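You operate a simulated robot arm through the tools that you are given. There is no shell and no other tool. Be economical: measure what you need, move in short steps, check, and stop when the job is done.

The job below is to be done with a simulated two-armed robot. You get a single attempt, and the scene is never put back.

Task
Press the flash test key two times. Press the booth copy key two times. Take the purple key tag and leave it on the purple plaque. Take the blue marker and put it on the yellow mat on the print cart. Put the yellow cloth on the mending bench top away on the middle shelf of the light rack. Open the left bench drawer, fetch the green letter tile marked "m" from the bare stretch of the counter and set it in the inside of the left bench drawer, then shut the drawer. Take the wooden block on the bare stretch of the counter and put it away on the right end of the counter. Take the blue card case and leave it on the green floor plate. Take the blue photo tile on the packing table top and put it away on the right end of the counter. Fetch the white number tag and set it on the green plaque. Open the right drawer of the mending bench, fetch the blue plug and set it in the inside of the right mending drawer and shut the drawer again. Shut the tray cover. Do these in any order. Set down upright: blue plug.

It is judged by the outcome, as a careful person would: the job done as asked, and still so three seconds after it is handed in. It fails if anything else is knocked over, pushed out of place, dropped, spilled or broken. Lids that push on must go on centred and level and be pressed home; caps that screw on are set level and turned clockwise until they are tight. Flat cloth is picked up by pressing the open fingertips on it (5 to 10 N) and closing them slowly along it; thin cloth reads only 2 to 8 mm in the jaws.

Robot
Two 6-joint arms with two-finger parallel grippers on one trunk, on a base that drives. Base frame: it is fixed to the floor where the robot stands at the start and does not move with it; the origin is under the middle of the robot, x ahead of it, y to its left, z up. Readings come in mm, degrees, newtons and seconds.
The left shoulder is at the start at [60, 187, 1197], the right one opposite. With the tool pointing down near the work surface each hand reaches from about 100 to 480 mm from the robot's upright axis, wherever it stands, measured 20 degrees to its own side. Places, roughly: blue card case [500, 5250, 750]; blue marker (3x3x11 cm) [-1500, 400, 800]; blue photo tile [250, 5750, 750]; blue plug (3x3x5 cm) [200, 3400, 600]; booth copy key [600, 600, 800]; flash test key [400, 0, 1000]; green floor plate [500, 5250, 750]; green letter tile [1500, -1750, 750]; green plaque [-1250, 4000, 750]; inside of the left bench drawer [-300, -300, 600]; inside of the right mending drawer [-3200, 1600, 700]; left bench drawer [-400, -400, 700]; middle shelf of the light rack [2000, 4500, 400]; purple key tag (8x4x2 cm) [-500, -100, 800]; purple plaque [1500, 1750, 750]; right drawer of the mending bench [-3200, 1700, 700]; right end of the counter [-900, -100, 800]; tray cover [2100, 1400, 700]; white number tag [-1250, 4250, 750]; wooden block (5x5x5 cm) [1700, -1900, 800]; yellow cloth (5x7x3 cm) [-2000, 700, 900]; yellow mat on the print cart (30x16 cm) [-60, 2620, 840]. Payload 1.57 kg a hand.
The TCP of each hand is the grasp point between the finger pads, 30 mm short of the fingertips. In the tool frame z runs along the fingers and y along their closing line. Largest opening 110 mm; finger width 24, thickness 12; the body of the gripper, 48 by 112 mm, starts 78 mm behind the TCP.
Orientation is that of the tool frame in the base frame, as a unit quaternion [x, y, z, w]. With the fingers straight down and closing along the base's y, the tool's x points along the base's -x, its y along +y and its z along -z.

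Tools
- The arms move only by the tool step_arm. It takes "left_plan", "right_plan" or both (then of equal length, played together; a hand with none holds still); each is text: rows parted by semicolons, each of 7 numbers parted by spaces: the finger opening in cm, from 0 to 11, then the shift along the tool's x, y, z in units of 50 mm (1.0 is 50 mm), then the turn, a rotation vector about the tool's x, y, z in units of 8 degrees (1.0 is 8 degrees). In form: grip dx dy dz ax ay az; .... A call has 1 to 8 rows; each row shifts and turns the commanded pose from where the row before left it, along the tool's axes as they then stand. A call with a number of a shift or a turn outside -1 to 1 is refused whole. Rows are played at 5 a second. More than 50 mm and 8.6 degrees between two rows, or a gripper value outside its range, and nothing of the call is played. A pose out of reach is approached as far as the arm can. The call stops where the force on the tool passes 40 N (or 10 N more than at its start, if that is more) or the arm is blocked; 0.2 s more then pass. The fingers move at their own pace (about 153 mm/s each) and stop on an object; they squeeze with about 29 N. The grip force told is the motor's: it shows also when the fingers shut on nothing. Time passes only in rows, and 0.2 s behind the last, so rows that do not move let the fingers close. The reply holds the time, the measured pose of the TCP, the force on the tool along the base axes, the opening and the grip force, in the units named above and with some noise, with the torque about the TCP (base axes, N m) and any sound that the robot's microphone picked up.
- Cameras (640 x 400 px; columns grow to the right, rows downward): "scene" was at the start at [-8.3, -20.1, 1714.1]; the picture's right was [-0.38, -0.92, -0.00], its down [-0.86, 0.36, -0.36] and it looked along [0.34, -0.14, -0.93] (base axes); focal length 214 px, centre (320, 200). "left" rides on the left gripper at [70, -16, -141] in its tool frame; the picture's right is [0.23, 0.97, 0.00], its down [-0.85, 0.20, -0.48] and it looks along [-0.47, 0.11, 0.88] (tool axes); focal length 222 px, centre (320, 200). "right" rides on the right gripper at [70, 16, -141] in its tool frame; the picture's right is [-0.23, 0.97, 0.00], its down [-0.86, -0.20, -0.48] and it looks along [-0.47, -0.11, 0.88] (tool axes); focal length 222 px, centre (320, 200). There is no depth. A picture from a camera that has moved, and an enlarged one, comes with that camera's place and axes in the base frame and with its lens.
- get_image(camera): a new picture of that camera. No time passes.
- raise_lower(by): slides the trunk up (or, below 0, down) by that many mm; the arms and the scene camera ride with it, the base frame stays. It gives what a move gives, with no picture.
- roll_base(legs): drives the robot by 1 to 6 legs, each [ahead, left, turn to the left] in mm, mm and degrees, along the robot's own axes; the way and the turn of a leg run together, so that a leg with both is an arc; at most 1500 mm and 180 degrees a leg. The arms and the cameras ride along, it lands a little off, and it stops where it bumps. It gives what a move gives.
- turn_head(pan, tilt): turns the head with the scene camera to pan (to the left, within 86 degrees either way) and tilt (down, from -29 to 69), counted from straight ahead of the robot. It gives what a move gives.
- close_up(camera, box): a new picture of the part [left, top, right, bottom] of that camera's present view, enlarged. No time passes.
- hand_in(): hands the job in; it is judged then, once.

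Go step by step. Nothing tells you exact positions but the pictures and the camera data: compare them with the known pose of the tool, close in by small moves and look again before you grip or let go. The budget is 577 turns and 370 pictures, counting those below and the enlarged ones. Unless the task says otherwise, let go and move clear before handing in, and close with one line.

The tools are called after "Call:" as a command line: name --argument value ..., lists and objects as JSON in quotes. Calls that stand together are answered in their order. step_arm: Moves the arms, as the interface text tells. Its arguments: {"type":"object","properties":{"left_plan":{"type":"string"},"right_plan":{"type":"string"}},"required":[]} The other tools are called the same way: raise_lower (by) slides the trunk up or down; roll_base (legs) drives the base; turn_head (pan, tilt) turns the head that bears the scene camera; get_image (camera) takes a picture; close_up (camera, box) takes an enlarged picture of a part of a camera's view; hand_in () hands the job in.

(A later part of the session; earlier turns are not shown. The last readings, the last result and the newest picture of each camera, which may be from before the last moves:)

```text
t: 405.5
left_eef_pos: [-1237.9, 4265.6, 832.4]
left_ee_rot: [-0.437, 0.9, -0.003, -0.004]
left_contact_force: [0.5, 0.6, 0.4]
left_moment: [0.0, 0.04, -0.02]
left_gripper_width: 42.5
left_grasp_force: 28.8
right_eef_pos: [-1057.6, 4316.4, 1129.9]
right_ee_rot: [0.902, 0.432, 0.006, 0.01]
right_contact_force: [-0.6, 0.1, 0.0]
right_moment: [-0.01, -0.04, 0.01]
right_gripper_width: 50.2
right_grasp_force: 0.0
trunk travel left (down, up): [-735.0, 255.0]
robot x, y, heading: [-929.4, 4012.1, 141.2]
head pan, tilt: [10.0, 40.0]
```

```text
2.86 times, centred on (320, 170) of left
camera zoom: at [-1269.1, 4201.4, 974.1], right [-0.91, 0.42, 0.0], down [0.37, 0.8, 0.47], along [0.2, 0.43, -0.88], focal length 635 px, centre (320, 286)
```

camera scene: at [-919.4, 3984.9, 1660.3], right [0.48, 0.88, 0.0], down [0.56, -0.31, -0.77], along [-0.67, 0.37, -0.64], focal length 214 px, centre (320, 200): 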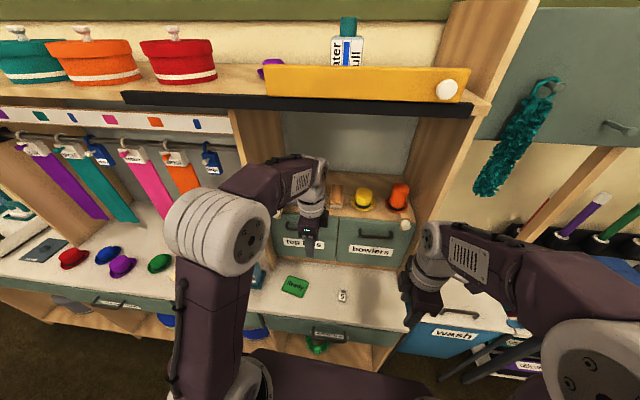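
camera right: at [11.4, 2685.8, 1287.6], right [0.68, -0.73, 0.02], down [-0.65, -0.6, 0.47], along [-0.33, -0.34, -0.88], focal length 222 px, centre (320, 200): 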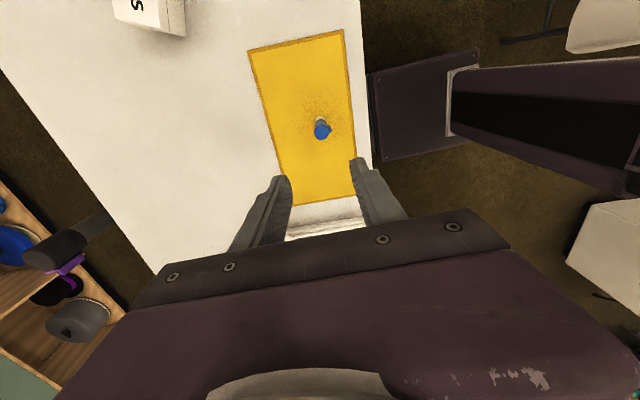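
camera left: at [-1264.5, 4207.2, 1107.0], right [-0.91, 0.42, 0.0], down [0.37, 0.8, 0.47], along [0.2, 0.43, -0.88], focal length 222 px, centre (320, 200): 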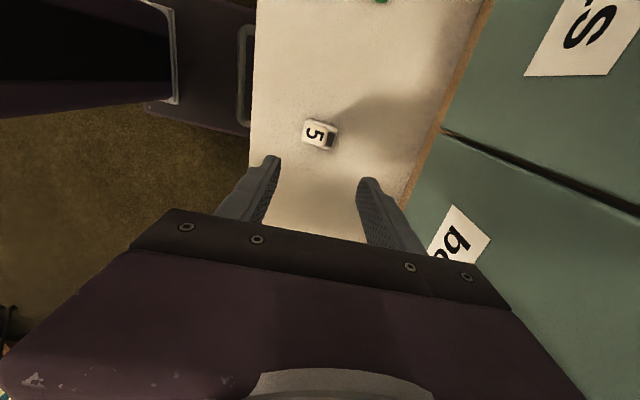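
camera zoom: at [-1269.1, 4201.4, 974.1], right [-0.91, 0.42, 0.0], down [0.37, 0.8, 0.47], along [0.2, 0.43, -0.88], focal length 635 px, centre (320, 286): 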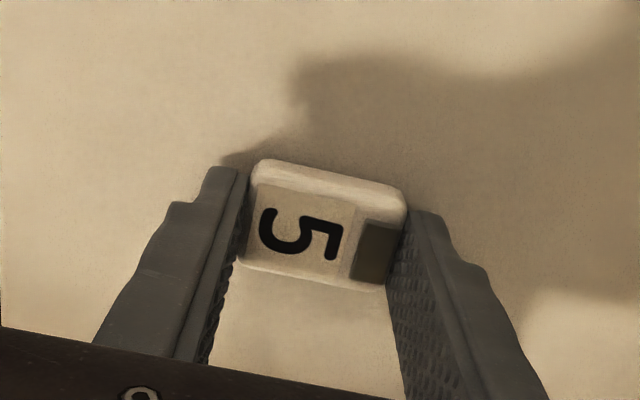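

Held (42.5 mm). I lift and carry it left to the "Ready" plaque at about (−1371, 4109).

Call:
step_arm --left_plan "2.5 0 0 -0.8 0 0 0; 2.5 0 0 -0.8 0 0 0; 2.5 0.9 0 0 0 0 0; 2.5 0.9 0.16 0 0 0 0; 2.5 0.9 0 0 0 0 0; 2.5 0.9 0 0 0 0 0; 2.5 0.5 0 0 0 0 0; 2.5 0 0 0 0 0 0"

Call:
get_image --camera "left"

Call:
close_up --camera "scene" --box '[230, 240, 390, 340]'

```text
t: 407.3
left_eef_pos: [-1373.4, 4110.5, 913.1]
left_ee_rot: [-0.437, 0.899, -0.003, -0.004]
left_contact_force: [0.5, 0.2, -0.7]
left_moment: [-0.02, 0.01, 0.0]
left_gripper_width: 42.5
left_grasp_force: 28.8
right_eef_pos: [-1057.5, 4316.8, 1130.6]
right_ee_rot: [0.902, 0.431, 0.006, 0.01]
right_contact_force: [0.4, 0.3, 0.5]
right_moment: [0.01, 0.01, 0.01]
right_gripper_width: 50.2
right_grasp_force: 0.1
trunk travel left (down, up): [-735.0, 255.0]
robot x, y, heading: [-930.1, 4012.9, 141.0]
head pan, tilt: [10.0, 40.0]
```

```text
174 pictures are left
camera left: at [-1401.7, 4045.7, 1056.0], right [-0.91, 0.42, 0.0], down [0.37, 0.8, 0.47], along [0.2, 0.43, -0.88], focal length 222 px, centre (320, 200)
```

left: 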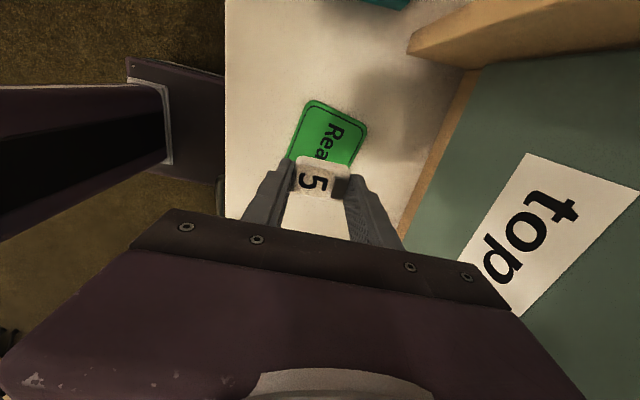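

```text
4.00 times, centred on (310, 290) of scene
camera zoom: at [-957.3, 4016.5, 1660.3], right [0.48, 0.88, 0.0], down [0.56, -0.31, -0.77], along [-0.67, 0.37, -0.64], focal length 858 px, centre (360, -160)
```

zoom: 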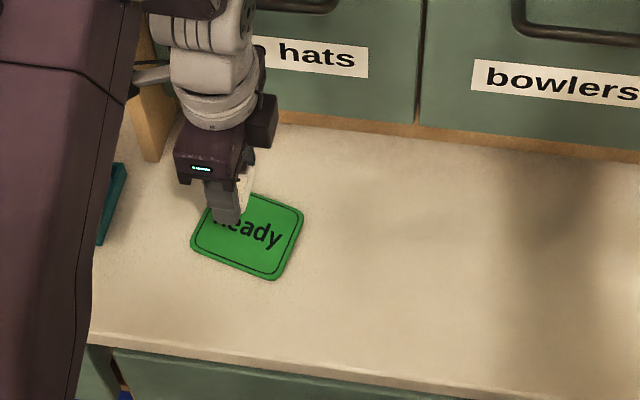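

Call:
step_arm --left_plan "2.5 0.04 0.04 0.7 0 0 0; 2.5 0 0 0.6 0 0 0; 2.5 0 0 0 0 0 0"

Call:
close_up --camera "left" --box '[220, 80, 420, 240]'

Call:
close_up --camera "scene" --box '[230, 240, 390, 340]'

```text
t: 408.1
left_eef_pos: [-1375.7, 4109.2, 848.1]
left_ee_rot: [-0.437, 0.9, -0.003, -0.003]
left_contact_force: [0.9, 0.1, 0.6]
left_moment: [-0.02, 0.03, -0.01]
left_gripper_width: 42.4
left_grasp_force: 28.4
right_eef_pos: [-1056.2, 4315.9, 1129.2]
right_ee_rot: [0.902, 0.432, 0.006, 0.01]
right_contact_force: [-0.3, 0.8, -0.4]
right_moment: [0.0, 0.0, -0.01]
right_gripper_width: 50.1
right_grasp_force: 0.0
trunk travel left (down, up): [-735.0, 255.0]
robot x, y, heading: [-933.8, 4010.5, 140.9]
head pan, tilt: [10.0, 40.0]
```

```text
2.50 times, centred on (320, 160) of left
camera zoom: at [-1405.3, 4045.4, 990.5], right [-0.91, 0.42, 0.0], down [0.37, 0.8, 0.47], along [0.2, 0.43, -0.88], focal length 555 px, centre (320, 300)
```

zoom: 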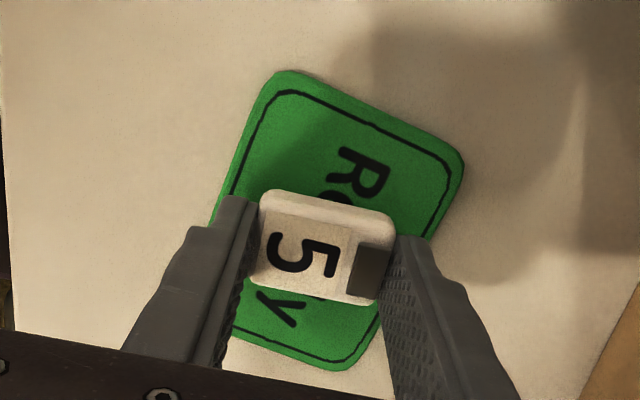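

```text
4.00 times, centred on (310, 290) of scene
camera zoom: at [-957.2, 4015.5, 1660.3], right [0.48, 0.88, 0.0], down [0.56, -0.31, -0.77], along [-0.67, 0.37, -0.64], focal length 858 px, centre (360, -160)
```

zoom: 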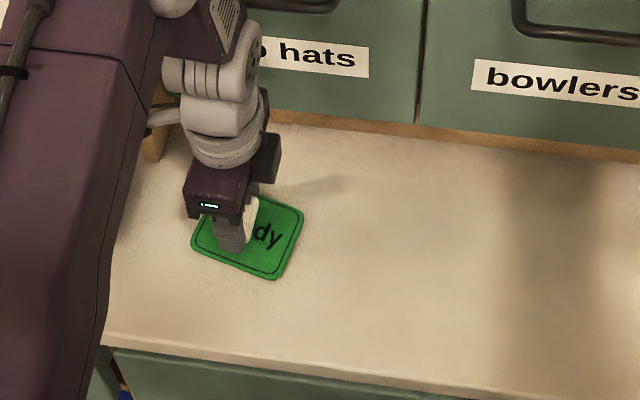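

Call:
step_arm --left_plan "2.5 0.03 0.04 0.1 0 0 0; 2.5 0 0 0.06 0 0 0; 2.5 0 0 0 0 0 0"

```text
t: 408.9
left_eef_pos: [-1379.1, 4108.9, 841.2]
left_ee_rot: [-0.437, 0.9, -0.002, -0.003]
left_contact_force: [0.2, -0.8, 0.0]
left_moment: [0.02, -0.02, -0.01]
left_gripper_width: 42.5
left_grasp_force: 29.2
right_eef_pos: [-1057.3, 4316.5, 1129.9]
right_ee_rot: [0.902, 0.431, 0.005, 0.011]
right_contact_force: [-0.4, -0.7, 0.8]
right_moment: [0.01, -0.01, 0.04]
right_gripper_width: 50.0
right_grasp_force: 0.2
trunk travel left (down, up): [-735.0, 255.0]
robot x, y, heading: [-929.0, 4009.6, 141.3]
head pan, tilt: [10.0, 40.0]
```

Call:
step_arm --left_plan "2.5 0 0 0.05 0 0 0; 2.5 0 0 0.04 0 0 0; 2.5 0 0 0 0 0 0"

```text
t: 409.7
left_eef_pos: [-1379.0, 4109.0, 836.9]
left_ee_rot: [-0.437, 0.9, -0.002, -0.003]
left_contact_force: [-0.3, 0.4, 4.6]
left_moment: [0.01, 0.03, 0.01]
left_gripper_width: 42.5
left_grasp_force: 29.1
right_eef_pos: [-1056.4, 4316.5, 1130.2]
right_ee_rot: [0.902, 0.432, 0.006, 0.01]
right_contact_force: [-0.4, 0.3, -0.2]
right_moment: [0.03, 0.01, -0.03]
right_gripper_width: 49.9
right_grasp_force: 0.1
trunk travel left (down, up): [-735.0, 255.0]
robot x, y, heading: [-927.9, 4009.9, 141.0]
head pan, tilt: [10.0, 40.0]
```

Contact. I open and rise.

Call:
step_arm --left_plan "5.5 0 0 0 0 0 0; 5.5 0 0 0 0 0 0; 5.5 0 0 -0.5 0 0 0; 5.5 0 0 -1 0 0 0; 5.5 0 0 -1 0 0 0; 5.5 0 0 -1 0 0 0; 5.5 0 0 -1 0 0 0; 5.5 0 0 -1 0 0 0"

Call:
get_image --camera "left"

```text
t: 411.5
left_eef_pos: [-1375.5, 4109.6, 1112.6]
left_ee_rot: [-0.437, 0.9, -0.003, -0.003]
left_contact_force: [-0.3, -0.3, -0.3]
left_moment: [0.0, 0.0, 0.01]
left_gripper_width: 54.9
left_grasp_force: 0.2
right_eef_pos: [-1055.9, 4316.7, 1131.5]
right_ee_rot: [0.902, 0.432, 0.006, 0.009]
right_contact_force: [0.4, 1.2, 0.3]
right_moment: [0.02, 0.02, -0.02]
right_gripper_width: 50.0
right_grasp_force: 0.1
trunk travel left (down, up): [-735.0, 255.0]
robot x, y, heading: [-930.5, 4010.1, 140.9]
head pan, tilt: [10.0, 40.0]
```

```text
170 pictures are left
camera left: at [-1405.9, 4046.0, 1254.1], right [-0.91, 0.42, 0.0], down [0.37, 0.8, 0.47], along [0.2, 0.43, -0.88], focal length 222 px, centre (320, 200)
```

left: 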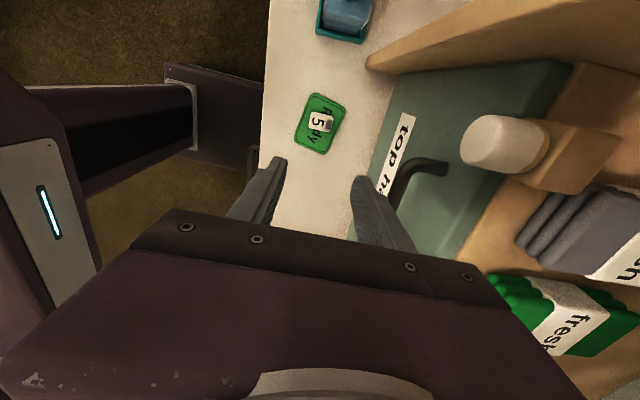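

The number tag is on the green plaque. Next the packing table with the card case and photo tile; I back off, turn and drive there.

Call:
raise_lower --by 200

Call:
roll_base --legs '[[-300, 0, 0], [0, 0, -86], [1050, -170, 0]]'

Call:
turn_head --pan 0 --tilt 40

Call:
get_image --camera "scene"

```text
t: 413.3
left_eef_pos: [-1317.1, 4065.0, 1252.4]
left_ee_rot: [-0.434, 0.895, -0.091, 0.043]
left_contact_force: [0.8, 0.6, -0.6]
left_moment: [0.05, 0.06, 0.0]
left_gripper_width: 54.9
left_grasp_force: 0.1
right_eef_pos: [-1054.0, 4313.9, 1310.3]
right_ee_rot: [0.902, 0.432, 0.006, 0.009]
right_contact_force: [0.0, 0.5, 0.8]
right_moment: [0.05, 0.07, 0.0]
right_gripper_width: 49.9
right_grasp_force: 0.1
trunk travel left (down, up): [-911.0, 79.0]
robot x, y, heading: [-928.8, 4013.4, 141.2]
head pan, tilt: [10.0, 40.0]
stopped: the arm was blocked; the commanded pose is now the measured one
```

```text
t: 424.1
left_eef_pos: [70.9, 4980.7, 1246.9]
left_ee_rot: [0.291, 0.951, -0.097, -0.032]
left_contact_force: [-0.2, -0.6, -0.1]
left_moment: [0.03, 0.0, 0.01]
left_gripper_width: 55.0
left_grasp_force: 0.0
right_eef_pos: [337.3, 4734.8, 1306.9]
right_ee_rot: [0.954, -0.298, -0.002, 0.011]
right_contact_force: [-0.2, -0.5, -0.1]
right_moment: [0.0, 0.03, -0.02]
right_gripper_width: 50.3
right_grasp_force: 0.0
trunk travel left (down, up): [-911.0, 79.0]
robot x, y, heading: [44.6, 4586.7, 55.2]
head pan, tilt: [10.0, 40.0]
```

```text
t: 424.8
left_eef_pos: [70.9, 4980.0, 1246.1]
left_ee_rot: [0.29, 0.951, -0.097, -0.031]
left_contact_force: [0.3, 0.0, -0.9]
left_moment: [0.03, 0.02, 0.02]
left_gripper_width: 54.9
left_grasp_force: 0.0
right_eef_pos: [338.0, 4737.1, 1306.5]
right_ee_rot: [0.955, -0.297, -0.003, 0.011]
right_contact_force: [-0.3, -0.4, -0.9]
right_moment: [0.0, 0.0, 0.01]
right_gripper_width: 50.2
right_grasp_force: 0.2
trunk travel left (down, up): [-911.0, 79.0]
robot x, y, heading: [44.4, 4584.5, 55.2]
head pan, tilt: [0.0, 40.0]
```

```text
169 pictures are left
camera scene: at [57.1, 4609.1, 1836.0], right [0.82, -0.57, 0.0], down [-0.37, -0.53, -0.77], along [0.44, 0.63, -0.64], focal length 214 px, centre (320, 200)
```

scene: 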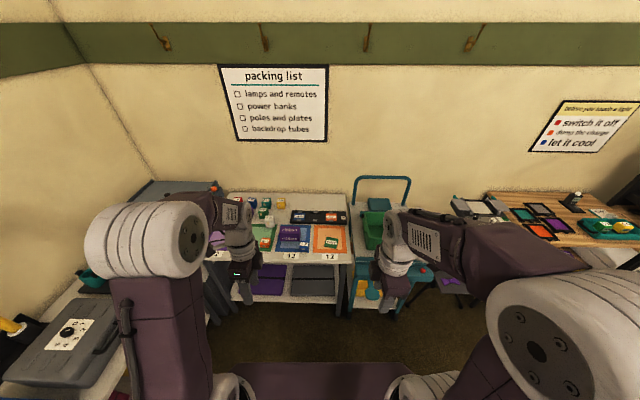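

Call:
close_up --camera "scene" --box '[190, 180, 370, 310]'

Call:
step_arm --left_plan "5.5 0 0 0 -0.73 0 0; 5.5 0 0 0 -0.72 0 0; 5.5 0 0 0 0 0 0"

```text
3.08 times, centred on (280, 245) of scene
camera zoom: at [57.1, 4609.1, 1836.0], right [0.82, -0.57, 0.0], down [-0.37, -0.53, -0.77], along [0.44, 0.63, -0.64], focal length 660 px, centre (443, 62)
```

zoom: 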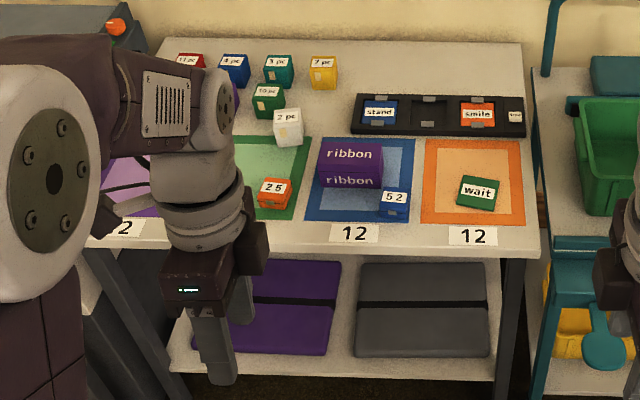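

```text
t: 425.6
left_eef_pos: [72.2, 4982.0, 1246.5]
left_ee_rot: [0.292, 0.956, 0.0, -0.002]
left_contact_force: [0.2, 0.2, -1.2]
left_moment: [-0.01, 0.01, 0.0]
left_gripper_width: 55.0
left_grasp_force: 0.0
right_eef_pos: [338.0, 4735.7, 1305.1]
right_ee_rot: [0.955, -0.297, -0.002, 0.012]
right_contact_force: [-0.6, 0.0, -0.4]
right_moment: [0.0, 0.02, -0.01]
right_gripper_width: 50.3
right_grasp_force: 0.1
trunk travel left (down, up): [-911.0, 79.0]
robot x, y, heading: [42.3, 4587.6, 55.5]
head pan, tilt: [0.0, 40.0]
```

The table top has plates (mats), cases "25"/"52", cubes and a holder. The left arm hides part; I move it aside and look again closely.

Call:
step_arm --left_plan "5.5 0.9 0 0 0 0 0; 5.5 0.9 0 0 0 0 0; 5.5 0 -1 0 0 0 0; 5.5 0 -1 0 0 0 0; 5.5 0 -1 0 0 0 0; 5.5 0 0 0 0 0 0"

Call:
roll_base --legs '[[200, 100, 0]]'

Call:
turn_head --pan 0 --tilt 45

Call:
get_image --camera "scene"

```text
t: 427.0
left_eef_pos: [-89.3, 4928.1, 1259.2]
left_ee_rot: [0.292, 0.957, -0.001, -0.001]
left_contact_force: [-0.3, 0.4, 0.0]
left_moment: [0.0, 0.01, 0.0]
left_gripper_width: 55.1
left_grasp_force: 0.0
left hand out of reach, approached as far as the arm can: row 5
right_eef_pos: [338.8, 4737.6, 1305.9]
right_ee_rot: [0.954, -0.298, -0.003, 0.013]
right_contact_force: [0.6, -0.1, -0.8]
right_moment: [-0.01, 0.01, -0.02]
right_gripper_width: 50.1
right_grasp_force: 0.0
trunk travel left (down, up): [-911.0, 79.0]
robot x, y, heading: [45.1, 4585.4, 55.2]
head pan, tilt: [0.0, 40.0]
```

```text
t: 428.7
left_eef_pos: [-58.9, 5146.1, 1261.6]
left_ee_rot: [0.294, 0.956, 0.0, -0.002]
left_contact_force: [-0.5, -0.8, -0.1]
left_moment: [0.02, -0.01, 0.03]
left_gripper_width: 55.0
left_grasp_force: 0.0
right_eef_pos: [368.2, 4955.1, 1307.8]
right_ee_rot: [0.955, -0.298, -0.003, 0.009]
right_contact_force: [0.9, -0.7, -0.7]
right_moment: [0.03, -0.01, -0.01]
right_gripper_width: 50.4
right_grasp_force: 0.1
trunk travel left (down, up): [-911.0, 79.0]
robot x, y, heading: [74.9, 4810.8, 55.3]
head pan, tilt: [0.0, 40.0]
```

```text
t: 429.4
left_eef_pos: [-58.0, 5148.9, 1260.8]
left_ee_rot: [0.294, 0.956, -0.001, -0.002]
left_contact_force: [-0.4, 0.7, -0.4]
left_moment: [0.04, 0.01, 0.04]
left_gripper_width: 54.9
left_grasp_force: 0.0
right_eef_pos: [368.7, 4956.0, 1307.2]
right_ee_rot: [0.955, -0.298, -0.002, 0.011]
right_contact_force: [0.6, -0.7, -0.5]
right_moment: [0.02, -0.03, -0.01]
right_gripper_width: 50.2
right_grasp_force: 0.0
trunk travel left (down, up): [-911.0, 79.0]
robot x, y, heading: [74.7, 4808.2, 55.3]
head pan, tilt: [0.0, 45.0]
```

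```text
167 pictures are left
camera scene: at [85.6, 4826.2, 1828.8], right [0.82, -0.57, 0.0], down [-0.4, -0.58, -0.71], along [0.4, 0.58, -0.71], focal length 214 px, centre (320, 200)
```

scene: 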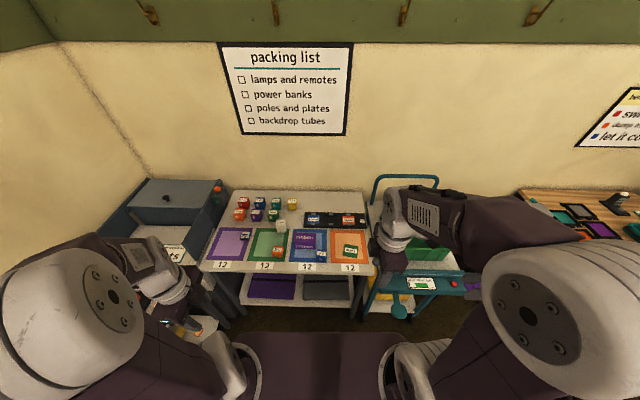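

Call:
close_up --camera "scene" --box '[195, 180, 385, 290]'

```text
3.37 times, centred on (290, 235) of scene
camera zoom: at [85.6, 4826.2, 1828.8], right [0.82, -0.57, 0.0], down [-0.4, -0.58, -0.71], along [0.4, 0.58, -0.71], focal length 722 px, centre (421, 82)
```

zoom: 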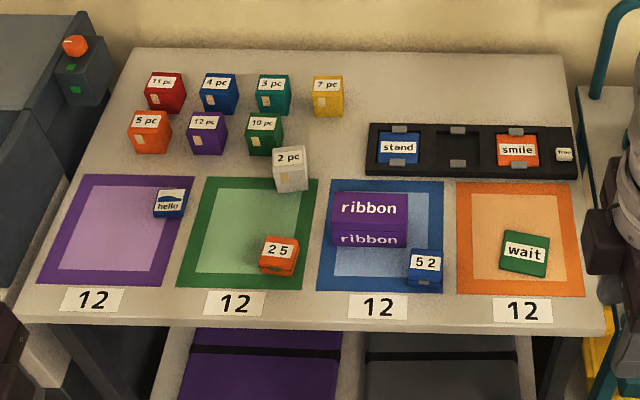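

Now it's clear: the blue photo tile is the blue "hello" picture tile at about (148, 5694); the blue card case "52" at about (437, 5327); and the green floor plate is the green "wait" plate at about (596, 5262). I drive up to the table for the card case.

Call:
roll_base --legs '[[0, 40, 0], [230, 0, 0]]'

Call:
raise_lower --by -150

Call:
get_image --camera "right"

Call:
get_image --camera "scene"

```text
t: 431.6
left_eef_pos: [39.5, 5358.2, 1261.5]
left_ee_rot: [0.292, 0.956, 0.001, -0.002]
left_contact_force: [0.0, -0.9, 0.1]
left_moment: [0.02, 0.01, 0.02]
left_gripper_width: 54.8
left_grasp_force: 0.0
right_eef_pos: [464.4, 5168.7, 1306.2]
right_ee_rot: [0.955, -0.298, -0.002, 0.008]
right_contact_force: [0.5, 0.1, -0.4]
right_moment: [0.04, -0.01, -0.01]
right_gripper_width: 49.9
right_grasp_force: 0.0
trunk travel left (down, up): [-911.0, 79.0]
robot x, y, heading: [171.3, 5022.4, 55.0]
head pan, tilt: [0.0, 45.0]
```

```text
t: 433.3
left_eef_pos: [39.8, 5362.3, 1110.5]
left_ee_rot: [0.293, 0.956, -0.002, -0.001]
left_contact_force: [1.1, -0.3, 0.6]
left_moment: [-0.02, 0.01, -0.02]
left_gripper_width: 55.2
left_grasp_force: 0.0
right_eef_pos: [466.8, 5171.1, 1155.8]
right_ee_rot: [0.955, -0.297, -0.003, 0.011]
right_contact_force: [0.8, 0.0, 0.6]
right_moment: [0.03, 0.03, -0.03]
right_gripper_width: 50.3
right_grasp_force: 0.1
trunk travel left (down, up): [-761.0, 229.0]
robot x, y, heading: [172.8, 5026.7, 55.3]
head pan, tilt: [0.0, 45.0]
```

```text
165 pictures are left
camera right: at [516.3, 5121.3, 1297.3], right [-0.74, -0.67, 0.02], down [-0.59, 0.66, 0.47], along [-0.33, 0.34, -0.88], focal length 222 px, centre (320, 200)
```

right: 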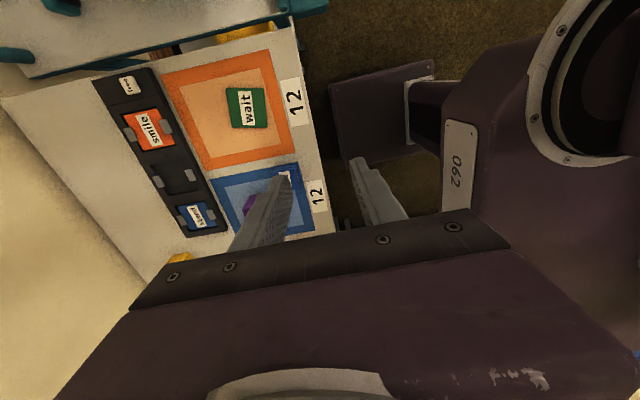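

```text
164 pictures are left
camera scene: at [183.9, 5041.0, 1678.8], right [0.82, -0.57, 0.0], down [-0.4, -0.58, -0.71], along [0.4, 0.58, -0.71], focal length 214 px, centre (320, 200)
```

scene: 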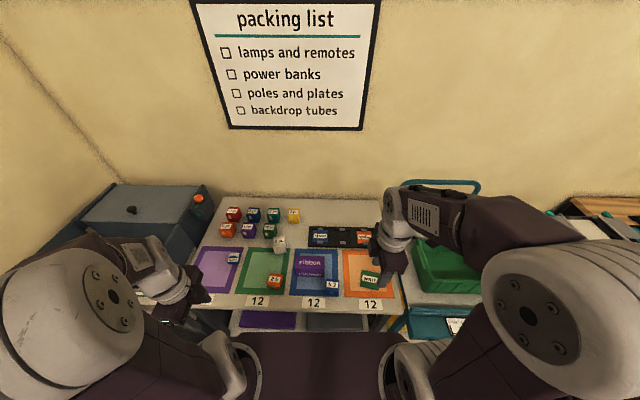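

Call:
step_arm --right_plan "8 -0.7 -0.65 0 0 0 0; 8 -0.7 -0.65 0 0 0 0; 8 -0.7 -0.65 0 0 0 0; 8 -0.13 -0.13 0 0 0 0; 8 0 0 1 0 0 0; 8 0 0 1 0 0 0; 8 0 0 1 0 0 0; 8 0 0 0 0 0 0"

Call:
get_image --camera "right"

Call:
close_up --camera "scene" --box '[260, 230, 420, 330]'

```text
t: 435.1
left_eef_pos: [40.0, 5362.7, 1108.9]
left_ee_rot: [0.292, 0.956, -0.002, -0.001]
left_contact_force: [0.2, 0.3, 0.2]
left_moment: [0.03, 0.0, 0.0]
left_gripper_width: 55.4
left_grasp_force: 0.0
right_eef_pos: [432.5, 5317.7, 1003.5]
right_ee_rot: [0.955, -0.297, -0.003, 0.01]
right_contact_force: [0.3, -0.6, 0.5]
right_moment: [0.01, -0.01, 0.01]
right_gripper_width: 80.1
right_grasp_force: 0.1
trunk travel left (down, up): [-761.0, 229.0]
robot x, y, heading: [171.2, 5025.0, 55.2]
head pan, tilt: [0.0, 45.0]
```

```text
163 pictures are left
camera right: at [483.1, 5267.5, 1145.0], right [-0.74, -0.67, 0.02], down [-0.59, 0.66, 0.47], along [-0.33, 0.34, -0.88], focal length 222 px, centre (320, 200)
```

right: 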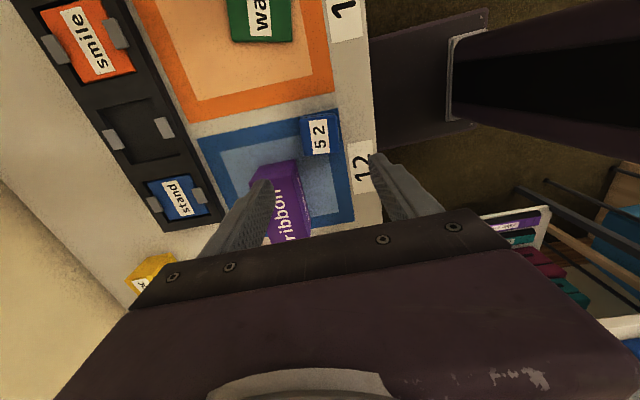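

```text
4.00 times, centred on (340, 280) of scene
camera zoom: at [183.8, 5041.0, 1678.8], right [0.82, -0.57, 0.0], down [-0.4, -0.58, -0.71], along [0.4, 0.58, -0.71], focal length 858 px, centre (240, -120)
```

zoom: 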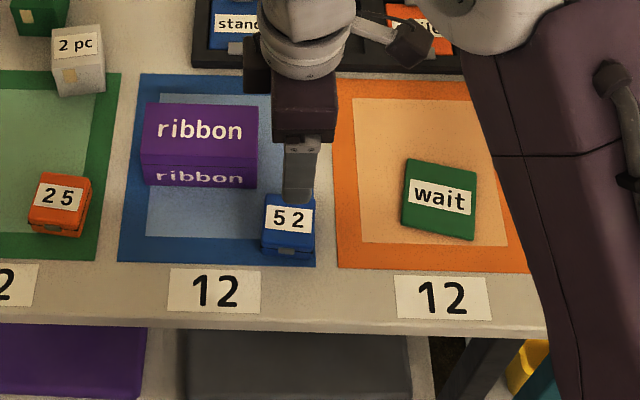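

Aligned over the case. I turn slightly and descend.

Call:
step_arm --right_plan "7.5 0 0 0.9 0 0 0.6; 7.5 0 0 0.9 0 0 0; 7.5 0 0 0.6 0 0 0; 7.5 0 0 0 0 0 0"

Call:
close_up --camera "right" --box '[210, 80, 430, 230]'

Call:
close_up --camera "scene" --box '[290, 250, 370, 310]'

```text
t: 436.1
left_eef_pos: [39.7, 5363.2, 1109.2]
left_ee_rot: [0.292, 0.956, -0.001, -0.003]
left_contact_force: [0.2, 0.0, 0.0]
left_moment: [-0.01, -0.02, 0.0]
left_gripper_width: 55.0
left_grasp_force: 0.0
right_eef_pos: [431.5, 5314.4, 883.9]
right_ee_rot: [0.942, -0.336, -0.003, 0.011]
right_contact_force: [-0.3, 0.1, 0.6]
right_moment: [0.05, -0.02, -0.01]
right_gripper_width: 75.3
right_grasp_force: 0.0
trunk travel left (down, up): [-761.0, 229.0]
robot x, y, heading: [169.2, 5023.0, 55.3]
head pan, tilt: [0.0, 45.0]
```

```text
2.67 times, centred on (320, 155) of right
camera zoom: at [476.2, 5261.8, 1024.4], right [-0.79, -0.61, 0.02], down [-0.53, 0.71, 0.47], along [-0.3, 0.36, -0.88], focal length 592 px, centre (320, 320)
```

zoom: 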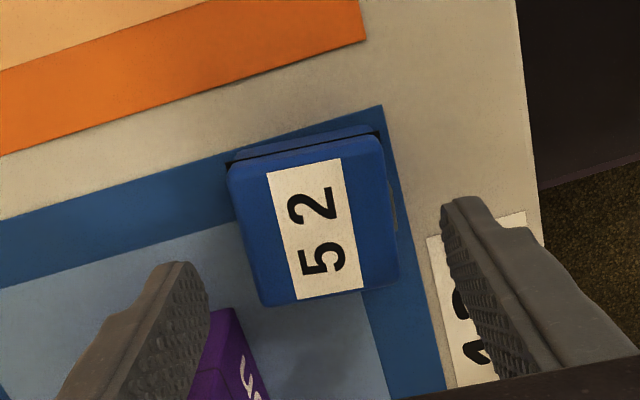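

```text
6.67 times, centred on (330, 280) of scene
camera zoom: at [184.0, 5041.6, 1678.7], right [0.82, -0.57, 0.0], down [-0.4, -0.58, -0.71], along [0.4, 0.58, -0.71], focal length 1430 px, centre (253, -333)
```

zoom: 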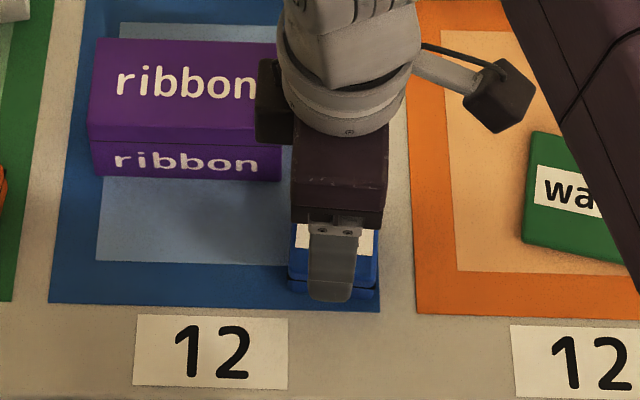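

Call:
step_arm --right_plan "6.8 0 0 0.6 0 0 0; 6.8 0 0 0.6 0 0 0; 6.8 0 0 0 0 0 0"

Call:
close_up --camera "right" --box '[210, 80, 430, 230]'

```text
t: 436.8
left_eef_pos: [38.6, 5360.1, 1110.4]
left_ee_rot: [0.292, 0.956, 0.0, -0.002]
left_contact_force: [-0.1, 0.3, -0.8]
left_moment: [-0.01, 0.01, 0.01]
left_gripper_width: 54.9
left_grasp_force: 0.1
right_eef_pos: [432.4, 5316.9, 832.3]
right_ee_rot: [0.941, -0.34, -0.003, 0.007]
right_contact_force: [3.3, -4.8, 14.4]
right_moment: [0.39, -0.46, -0.22]
right_gripper_width: 66.6
right_grasp_force: 0.1
trunk travel left (down, up): [-761.0, 229.0]
robot x, y, heading: [175.5, 5022.9, 55.3]
head pan, tilt: [0.0, 45.0]
stopped in row 3 (right hand): the force on the tool passed its limit at 83 N (the readings are from after the stop); the commanded pose is now the measured one
```

```text
2.67 times, centred on (320, 155) of right
camera zoom: at [477.0, 5261.1, 973.1], right [-0.8, -0.61, 0.01], down [-0.53, 0.7, 0.48], along [-0.3, 0.37, -0.88], focal length 592 px, centre (320, 320)
```

zoom: 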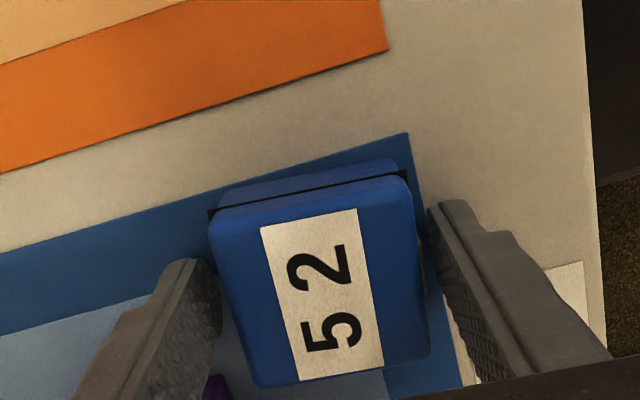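

The table surface is at z≈800; the case is between the fingers. I rise 2 mm and close.

Call:
step_arm --right_plan "6.8 0 0 -0.05 0 0 0; 3 0 0 0 0 0 0; 3 0 0 0 0 0 0; 3 0 0 0 0 0 0; 3 0 0 -0.5 0 0 0; 3 0 0 -0.9 0 0 0; 3 0 0 0 0 0 0"

Call:
get_image --camera "right"

```text
t: 438.4
left_eef_pos: [39.5, 5363.0, 1109.9]
left_ee_rot: [0.292, 0.956, -0.001, -0.002]
left_contact_force: [0.4, -0.2, 0.4]
left_moment: [0.0, 0.01, -0.04]
left_gripper_width: 55.0
left_grasp_force: 0.1
right_eef_pos: [434.4, 5317.7, 901.9]
right_ee_rot: [0.941, -0.338, -0.003, 0.008]
right_contact_force: [-0.3, -0.1, -0.8]
right_moment: [-0.02, -0.02, 0.01]
right_gripper_width: 51.1
right_grasp_force: 29.3
trunk travel left (down, up): [-761.0, 229.0]
robot x, y, heading: [174.5, 5024.9, 55.4]
head pan, tilt: [0.0, 45.0]
```

```text
158 pictures are left
camera right: at [478.6, 5263.9, 1043.7], right [-0.8, -0.61, 0.02], down [-0.53, 0.71, 0.47], along [-0.3, 0.37, -0.88], focal length 222 px, centre (320, 200)
```

right: 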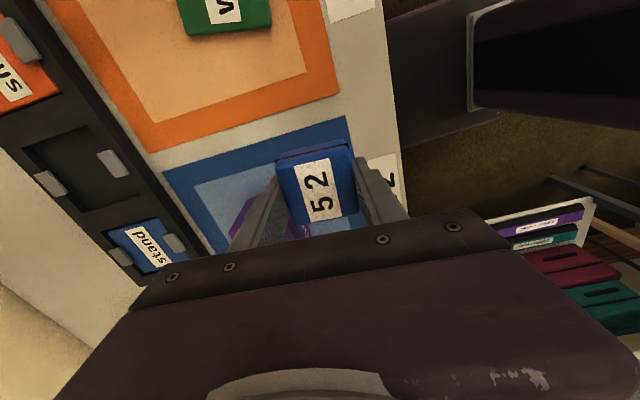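

Case held (51 mm). I carry it over to the "wait" plate at about (582, 5250).

Call:
step_arm --right_plan "3 0.8 -0.21 -0.2 0 0 0; 3 0.8 -0.21 0 0 0 0; 3 0.8 -0.21 0 0 0 0; 3 0.74 -0.2 0 0 0 0; 3 0 0 0 0 0 0"

Call:
get_image --camera "right"

Call:
close_up --camera "scene" --box '[310, 230, 430, 320]'

```text
t: 439.6
left_eef_pos: [40.1, 5364.0, 1111.0]
left_ee_rot: [0.292, 0.956, -0.001, -0.001]
left_contact_force: [-0.3, 0.1, -0.8]
left_moment: [0.02, -0.02, -0.02]
left_gripper_width: 55.0
left_grasp_force: 0.0
right_eef_pos: [579.7, 5252.6, 911.4]
right_ee_rot: [0.941, -0.337, -0.002, 0.009]
right_contact_force: [0.2, -0.1, -0.6]
right_moment: [-0.01, -0.01, 0.01]
right_gripper_width: 50.8
right_grasp_force: 29.1
trunk travel left (down, up): [-761.0, 229.0]
robot x, y, heading: [173.7, 5020.4, 55.3]
head pan, tilt: [0.0, 45.0]
```

```text
157 pictures are left
camera right: at [624.8, 5197.0, 1053.0], right [-0.79, -0.61, 0.02], down [-0.53, 0.7, 0.47], along [-0.3, 0.37, -0.88], focal length 222 px, centre (320, 200)
```

right: 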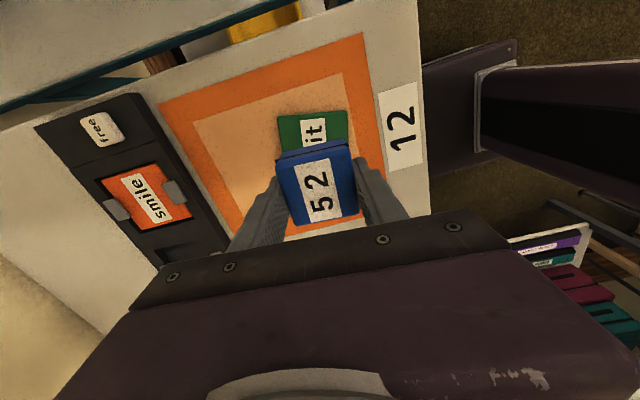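

```text
4.44 times, centred on (370, 275) of scene
camera zoom: at [183.5, 5042.3, 1678.7], right [0.82, -0.57, 0.0], down [-0.4, -0.58, -0.71], along [0.4, 0.58, -0.71], focal length 953 px, centre (98, -133)
```

zoom: 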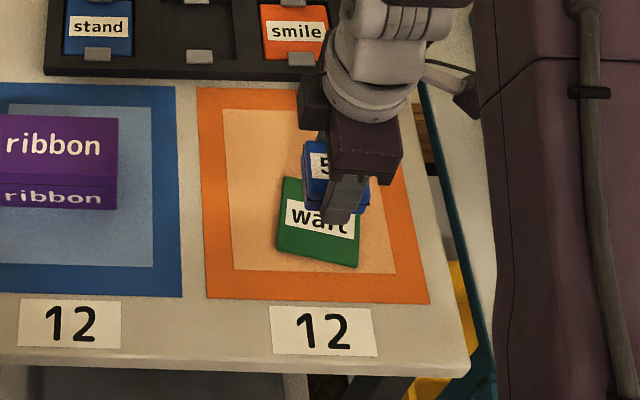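

Call:
step_arm --right_plan "3 0.2 0 0.6 0 0 0; 3 0 0 0.45 0 0 0; 3 0 0 0 0 0 0"

Call:
get_image --camera "right"

Call:
close_up --camera "scene" --box '[310, 230, 430, 320]'

```text
t: 440.4
left_eef_pos: [39.8, 5362.2, 1108.5]
left_ee_rot: [0.292, 0.956, -0.001, -0.001]
left_contact_force: [0.6, 1.2, 1.3]
left_moment: [-0.02, 0.0, -0.02]
left_gripper_width: 54.7
left_grasp_force: 0.0
right_eef_pos: [586.9, 5244.1, 859.0]
right_ee_rot: [0.941, -0.337, -0.001, 0.008]
right_contact_force: [-0.9, 0.5, -0.8]
right_moment: [-0.01, 0.02, 0.01]
right_gripper_width: 50.9
right_grasp_force: 28.7
trunk travel left (down, up): [-761.0, 229.0]
robot x, y, heading: [171.6, 5021.2, 55.1]
head pan, tilt: [0.0, 45.0]
```

```text
155 pictures are left
camera right: at [631.8, 5189.6, 1001.1], right [-0.79, -0.61, 0.02], down [-0.53, 0.7, 0.47], along [-0.3, 0.37, -0.88], focal length 222 px, centre (320, 200)
```

right: 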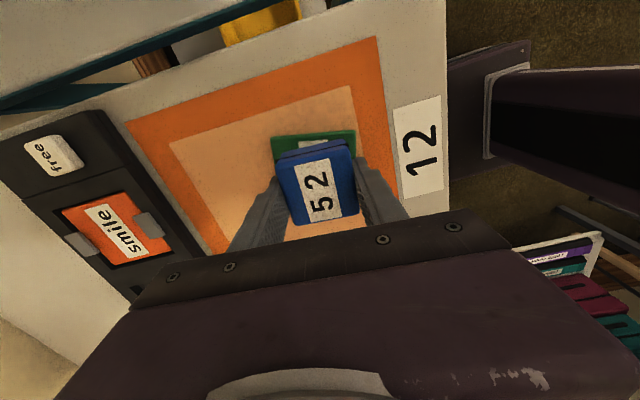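

```text
4.44 times, centred on (370, 275) of scene
camera zoom: at [183.6, 5041.3, 1678.8], right [0.82, -0.57, 0.0], down [-0.4, -0.58, -0.71], along [0.4, 0.58, -0.71], focal length 953 px, centre (98, -133)
```

zoom: 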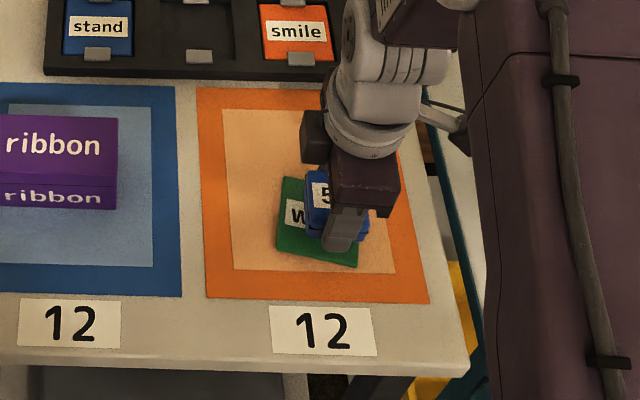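

Call:
step_arm --right_plan "3 -0.16 0 0.1 0 0 0; 3 0 0 0.08 0 0 0; 3 0 0 0 0 0 0"

Call:
step_arm --right_plan "3 0 0 0.06 0 0 0; 3 0 0 0.04 0 0 0; 3 0 0 0 0 0 0"

```text
t: 441.1
left_eef_pos: [39.4, 5363.4, 1109.6]
left_ee_rot: [0.293, 0.956, -0.001, -0.001]
left_contact_force: [-0.3, -0.5, 0.1]
left_moment: [-0.01, 0.0, 0.0]
left_gripper_width: 55.0
left_grasp_force: 0.0
right_eef_pos: [580.5, 5249.8, 851.4]
right_ee_rot: [0.941, -0.338, -0.001, 0.009]
right_contact_force: [-0.3, 0.7, -0.3]
right_moment: [0.02, -0.01, 0.0]
right_gripper_width: 51.1
right_grasp_force: 29.0
trunk travel left (down, up): [-761.0, 229.0]
robot x, y, heading: [175.9, 5021.3, 55.4]
head pan, tilt: [0.0, 45.0]
```

```text
t: 441.9
left_eef_pos: [40.4, 5362.3, 1109.7]
left_ee_rot: [0.292, 0.956, -0.002, -0.001]
left_contact_force: [-0.1, -0.4, -1.0]
left_moment: [0.01, -0.02, 0.02]
left_gripper_width: 55.1
left_grasp_force: 0.1
right_eef_pos: [581.1, 5250.3, 846.6]
right_ee_rot: [0.941, -0.338, -0.002, 0.009]
right_contact_force: [-0.9, -0.3, -0.9]
right_moment: [-0.01, 0.0, -0.01]
right_gripper_width: 50.8
right_grasp_force: 28.8
trunk travel left (down, up): [-761.0, 229.0]
robot x, y, heading: [170.6, 5023.1, 55.2]
head pan, tilt: [0.0, 45.0]
```

Call:
step_arm --right_plan "3 0 0 0.05 0 0 0; 3 0 0 0.05 0 0 0; 3 0 0 0 0 0 0"

Call:
close_up --camera "right" --box '[210, 80, 430, 230]'

```text
t: 442.8
left_eef_pos: [40.1, 5363.1, 1108.5]
left_ee_rot: [0.292, 0.956, -0.002, -0.002]
left_contact_force: [-1.0, 0.5, 0.7]
left_moment: [-0.01, 0.01, -0.02]
left_gripper_width: 55.0
left_grasp_force: 0.1
right_eef_pos: [580.8, 5248.3, 841.4]
right_ee_rot: [0.941, -0.338, -0.002, 0.008]
right_contact_force: [0.3, 0.2, -0.2]
right_moment: [0.0, -0.03, 0.01]
right_gripper_width: 51.0
right_grasp_force: 29.0
trunk travel left (down, up): [-761.0, 229.0]
robot x, y, heading: [174.6, 5024.4, 55.3]
head pan, tilt: [0.0, 45.0]
```

```text
2.67 times, centred on (320, 155) of right
camera zoom: at [626.3, 5194.0, 982.3], right [-0.8, -0.61, 0.02], down [-0.53, 0.7, 0.47], along [-0.3, 0.37, -0.88], focal length 592 px, centre (320, 320)
```

zoom: 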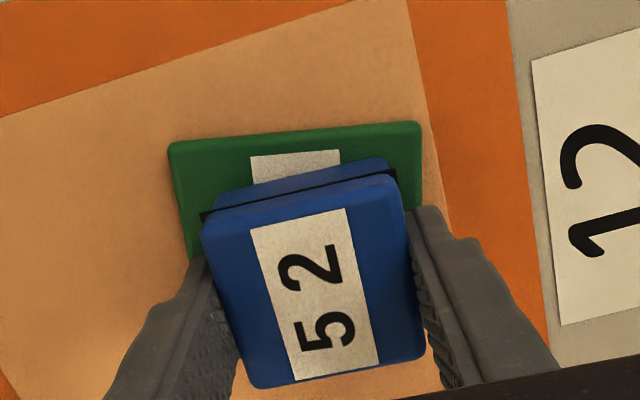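

Call:
step_arm --right_plan "3 0.06 0 0.05 0 0 0; 3 0 0 0.05 0 0 0; 3 0 0 0 0 0 0"

```text
t: 443.6
left_eef_pos: [38.6, 5361.1, 1110.1]
left_ee_rot: [0.292, 0.956, -0.001, 0.0]
left_contact_force: [0.2, -0.4, -0.3]
left_moment: [-0.01, 0.03, 0.03]
left_gripper_width: 55.0
left_grasp_force: 0.0
right_eef_pos: [583.9, 5247.5, 838.4]
right_ee_rot: [0.941, -0.338, -0.001, 0.005]
right_contact_force: [3.3, 2.9, 35.8]
right_moment: [0.43, -0.34, 0.0]
right_gripper_width: 50.9
right_grasp_force: 29.1
trunk travel left (down, up): [-761.0, 229.0]
robot x, y, heading: [173.7, 5025.2, 55.4]
head pan, tilt: [0.0, 45.0]
```

Firm contact on the plate. I ease off, open and rise.

Call:
step_arm --right_plan "3 0 0 -0.05 0 0 0; 6.4 0 0 0 0 0 0; 6.4 0 0 0 0 0 0; 6.4 0 0 -0.5 0 0 0; 6.4 0 0 -1 0 0 0; 6.4 0 0 -1 0 0 0; 6.4 0 0 -1 0 0 0; 6.4 0 0 -0.5 0 0 0"

Call:
close_up --camera "scene" --box '[310, 230, 430, 320]'

Call:
close_up --camera "right" --box '[210, 60, 430, 210]'

```text
t: 445.4
left_eef_pos: [39.6, 5362.4, 1109.5]
left_ee_rot: [0.292, 0.956, -0.001, -0.001]
left_contact_force: [-0.7, 0.6, 0.3]
left_moment: [0.0, -0.01, -0.01]
left_gripper_width: 54.8
left_grasp_force: 0.1
right_eef_pos: [586.7, 5249.0, 1039.8]
right_ee_rot: [0.941, -0.337, -0.003, 0.009]
right_contact_force: [-0.1, -0.4, -0.4]
right_moment: [-0.03, 0.01, 0.0]
right_gripper_width: 64.1
right_grasp_force: 0.0
trunk travel left (down, up): [-761.0, 229.0]
robot x, y, heading: [175.9, 5019.6, 55.4]
head pan, tilt: [0.0, 45.0]
```

```text
4.44 times, centred on (370, 275) of scene
camera zoom: at [183.5, 5041.2, 1678.7], right [0.82, -0.57, 0.0], down [-0.4, -0.58, -0.71], along [0.4, 0.58, -0.71], focal length 953 px, centre (98, -133)
```

zoom: 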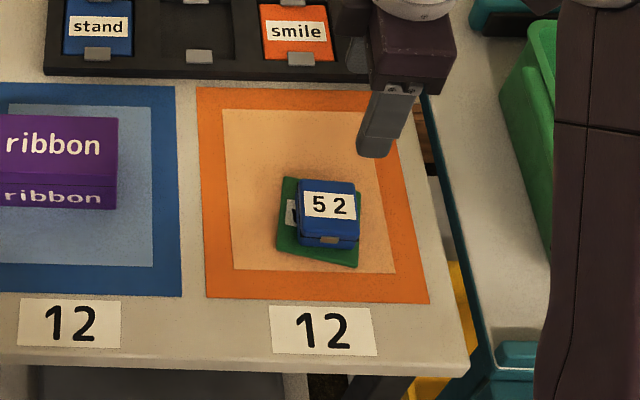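

```text
2.67 times, centred on (320, 135) of right
camera zoom: at [630.3, 5193.9, 1180.2], right [-0.79, -0.61, 0.02], down [-0.53, 0.7, 0.47], along [-0.3, 0.37, -0.88], focal length 592 px, centre (320, 373)
```

zoom: 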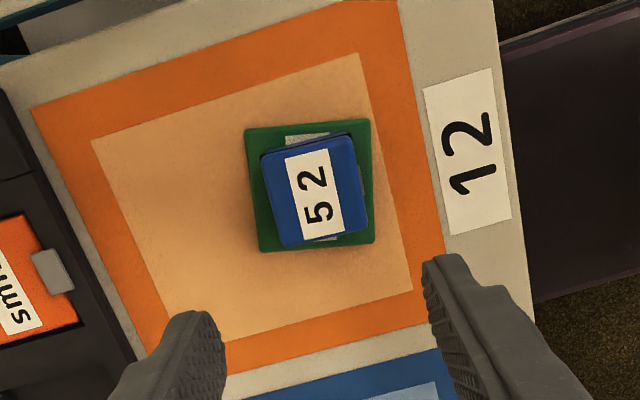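

The card case sits well on the green plate. Now the blue photo tile at the table's left; I shift left and bring the left hand over it.

Call:
roll_base --legs '[[0, 230, 0], [55, 0, 0]]'

Call:
get_image --camera "left"

Call:
get_image --camera "scene"

```text
t: 447.6
left_eef_pos: [-119.1, 5531.2, 1112.0]
left_ee_rot: [0.293, 0.956, 0.001, -0.002]
left_contact_force: [-0.1, 0.0, 0.3]
left_moment: [0.06, -0.02, 0.0]
left_gripper_width: 55.1
left_grasp_force: 0.1
right_eef_pos: [426.9, 5418.5, 1041.4]
right_ee_rot: [0.941, -0.338, -0.003, 0.005]
right_contact_force: [-0.4, -0.3, 0.2]
right_moment: [0.06, -0.04, -0.01]
right_gripper_width: 63.9
right_grasp_force: 0.1
trunk travel left (down, up): [-761.0, 229.0]
robot x, y, heading: [20.3, 5195.2, 55.5]
head pan, tilt: [0.0, 45.0]
```

```text
150 pictures are left
camera left: at [-185.1, 5557.1, 1252.4], right [0.36, 0.93, 0.0], down [0.82, -0.32, 0.48], along [0.45, -0.17, -0.88], focal length 222 px, centre (320, 200)
```

left: 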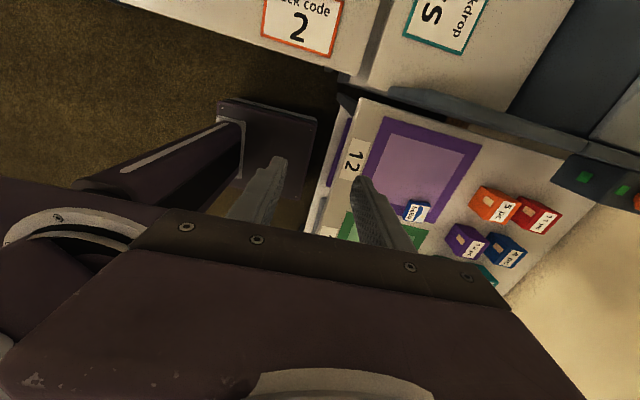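

```text
149 pictures are left
camera scene: at [23.8, 5208.4, 1678.9], right [0.82, -0.57, 0.0], down [-0.4, -0.58, -0.71], along [0.4, 0.58, -0.7], focal length 214 px, centre (320, 200)
```

scene: 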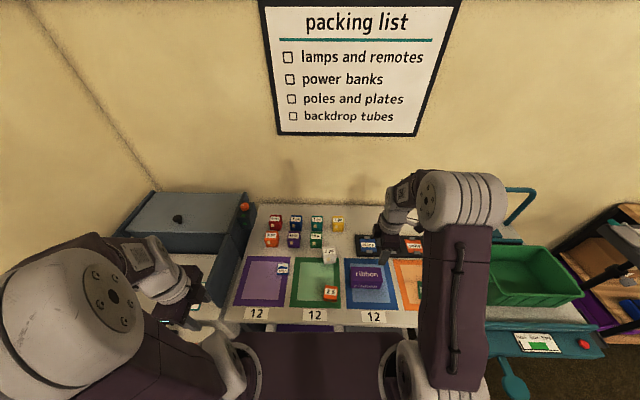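

Call:
step_arm --left_plan "7.5 -0.47 0.87 0 0 0 0; 7.5 -0.47 0.87 0 0 0 0; 7.5 -0.47 0.87 0 0 0 0; 7.5 -0.47 0.87 0 0 0 0; 7.5 -0.47 0.87 0 0 0 0; 7.5 -0.46 0.86 0 0 0 0; 7.5 0 0 1 0 0 0; 7.5 0 0 0 0 0 0"

Call:
get_image --camera "left"

Call:
close_up --camera "scene" --box '[220, 200, 360, 310]'

```text
t: 449.4
left_eef_pos: [145.3, 5672.7, 1058.1]
left_ee_rot: [0.294, 0.956, -0.001, -0.001]
left_contact_force: [0.1, 0.0, 0.4]
left_moment: [-0.04, 0.01, 0.0]
left_gripper_width: 75.0
left_grasp_force: 0.0
right_eef_pos: [430.0, 5422.4, 1039.2]
right_ee_rot: [0.941, -0.338, -0.003, 0.009]
right_contact_force: [0.0, -0.9, 0.0]
right_moment: [0.04, 0.0, -0.01]
right_gripper_width: 64.0
right_grasp_force: 0.1
trunk travel left (down, up): [-761.0, 229.0]
robot x, y, heading: [14.9, 5195.7, 55.2]
head pan, tilt: [0.0, 45.0]
```

```text
148 pictures are left
camera left: at [79.1, 5698.7, 1199.4], right [0.36, 0.93, 0.0], down [0.82, -0.31, 0.48], along [0.44, -0.17, -0.88], focal length 222 px, centre (320, 200)
```

left: 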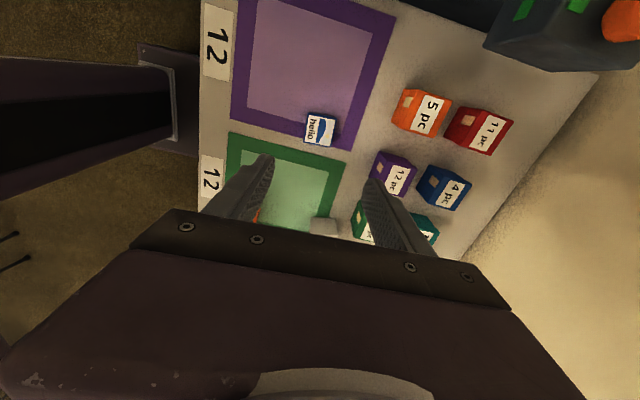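

```text
3.64 times, centred on (290, 255) of scene
camera zoom: at [26.8, 5214.9, 1678.8], right [0.82, -0.57, 0.0], down [-0.4, -0.58, -0.71], along [0.4, 0.58, -0.71], focal length 780 px, centre (429, 0)
```

zoom: 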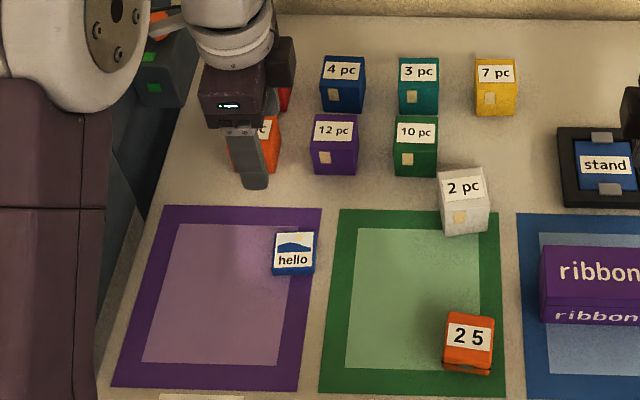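

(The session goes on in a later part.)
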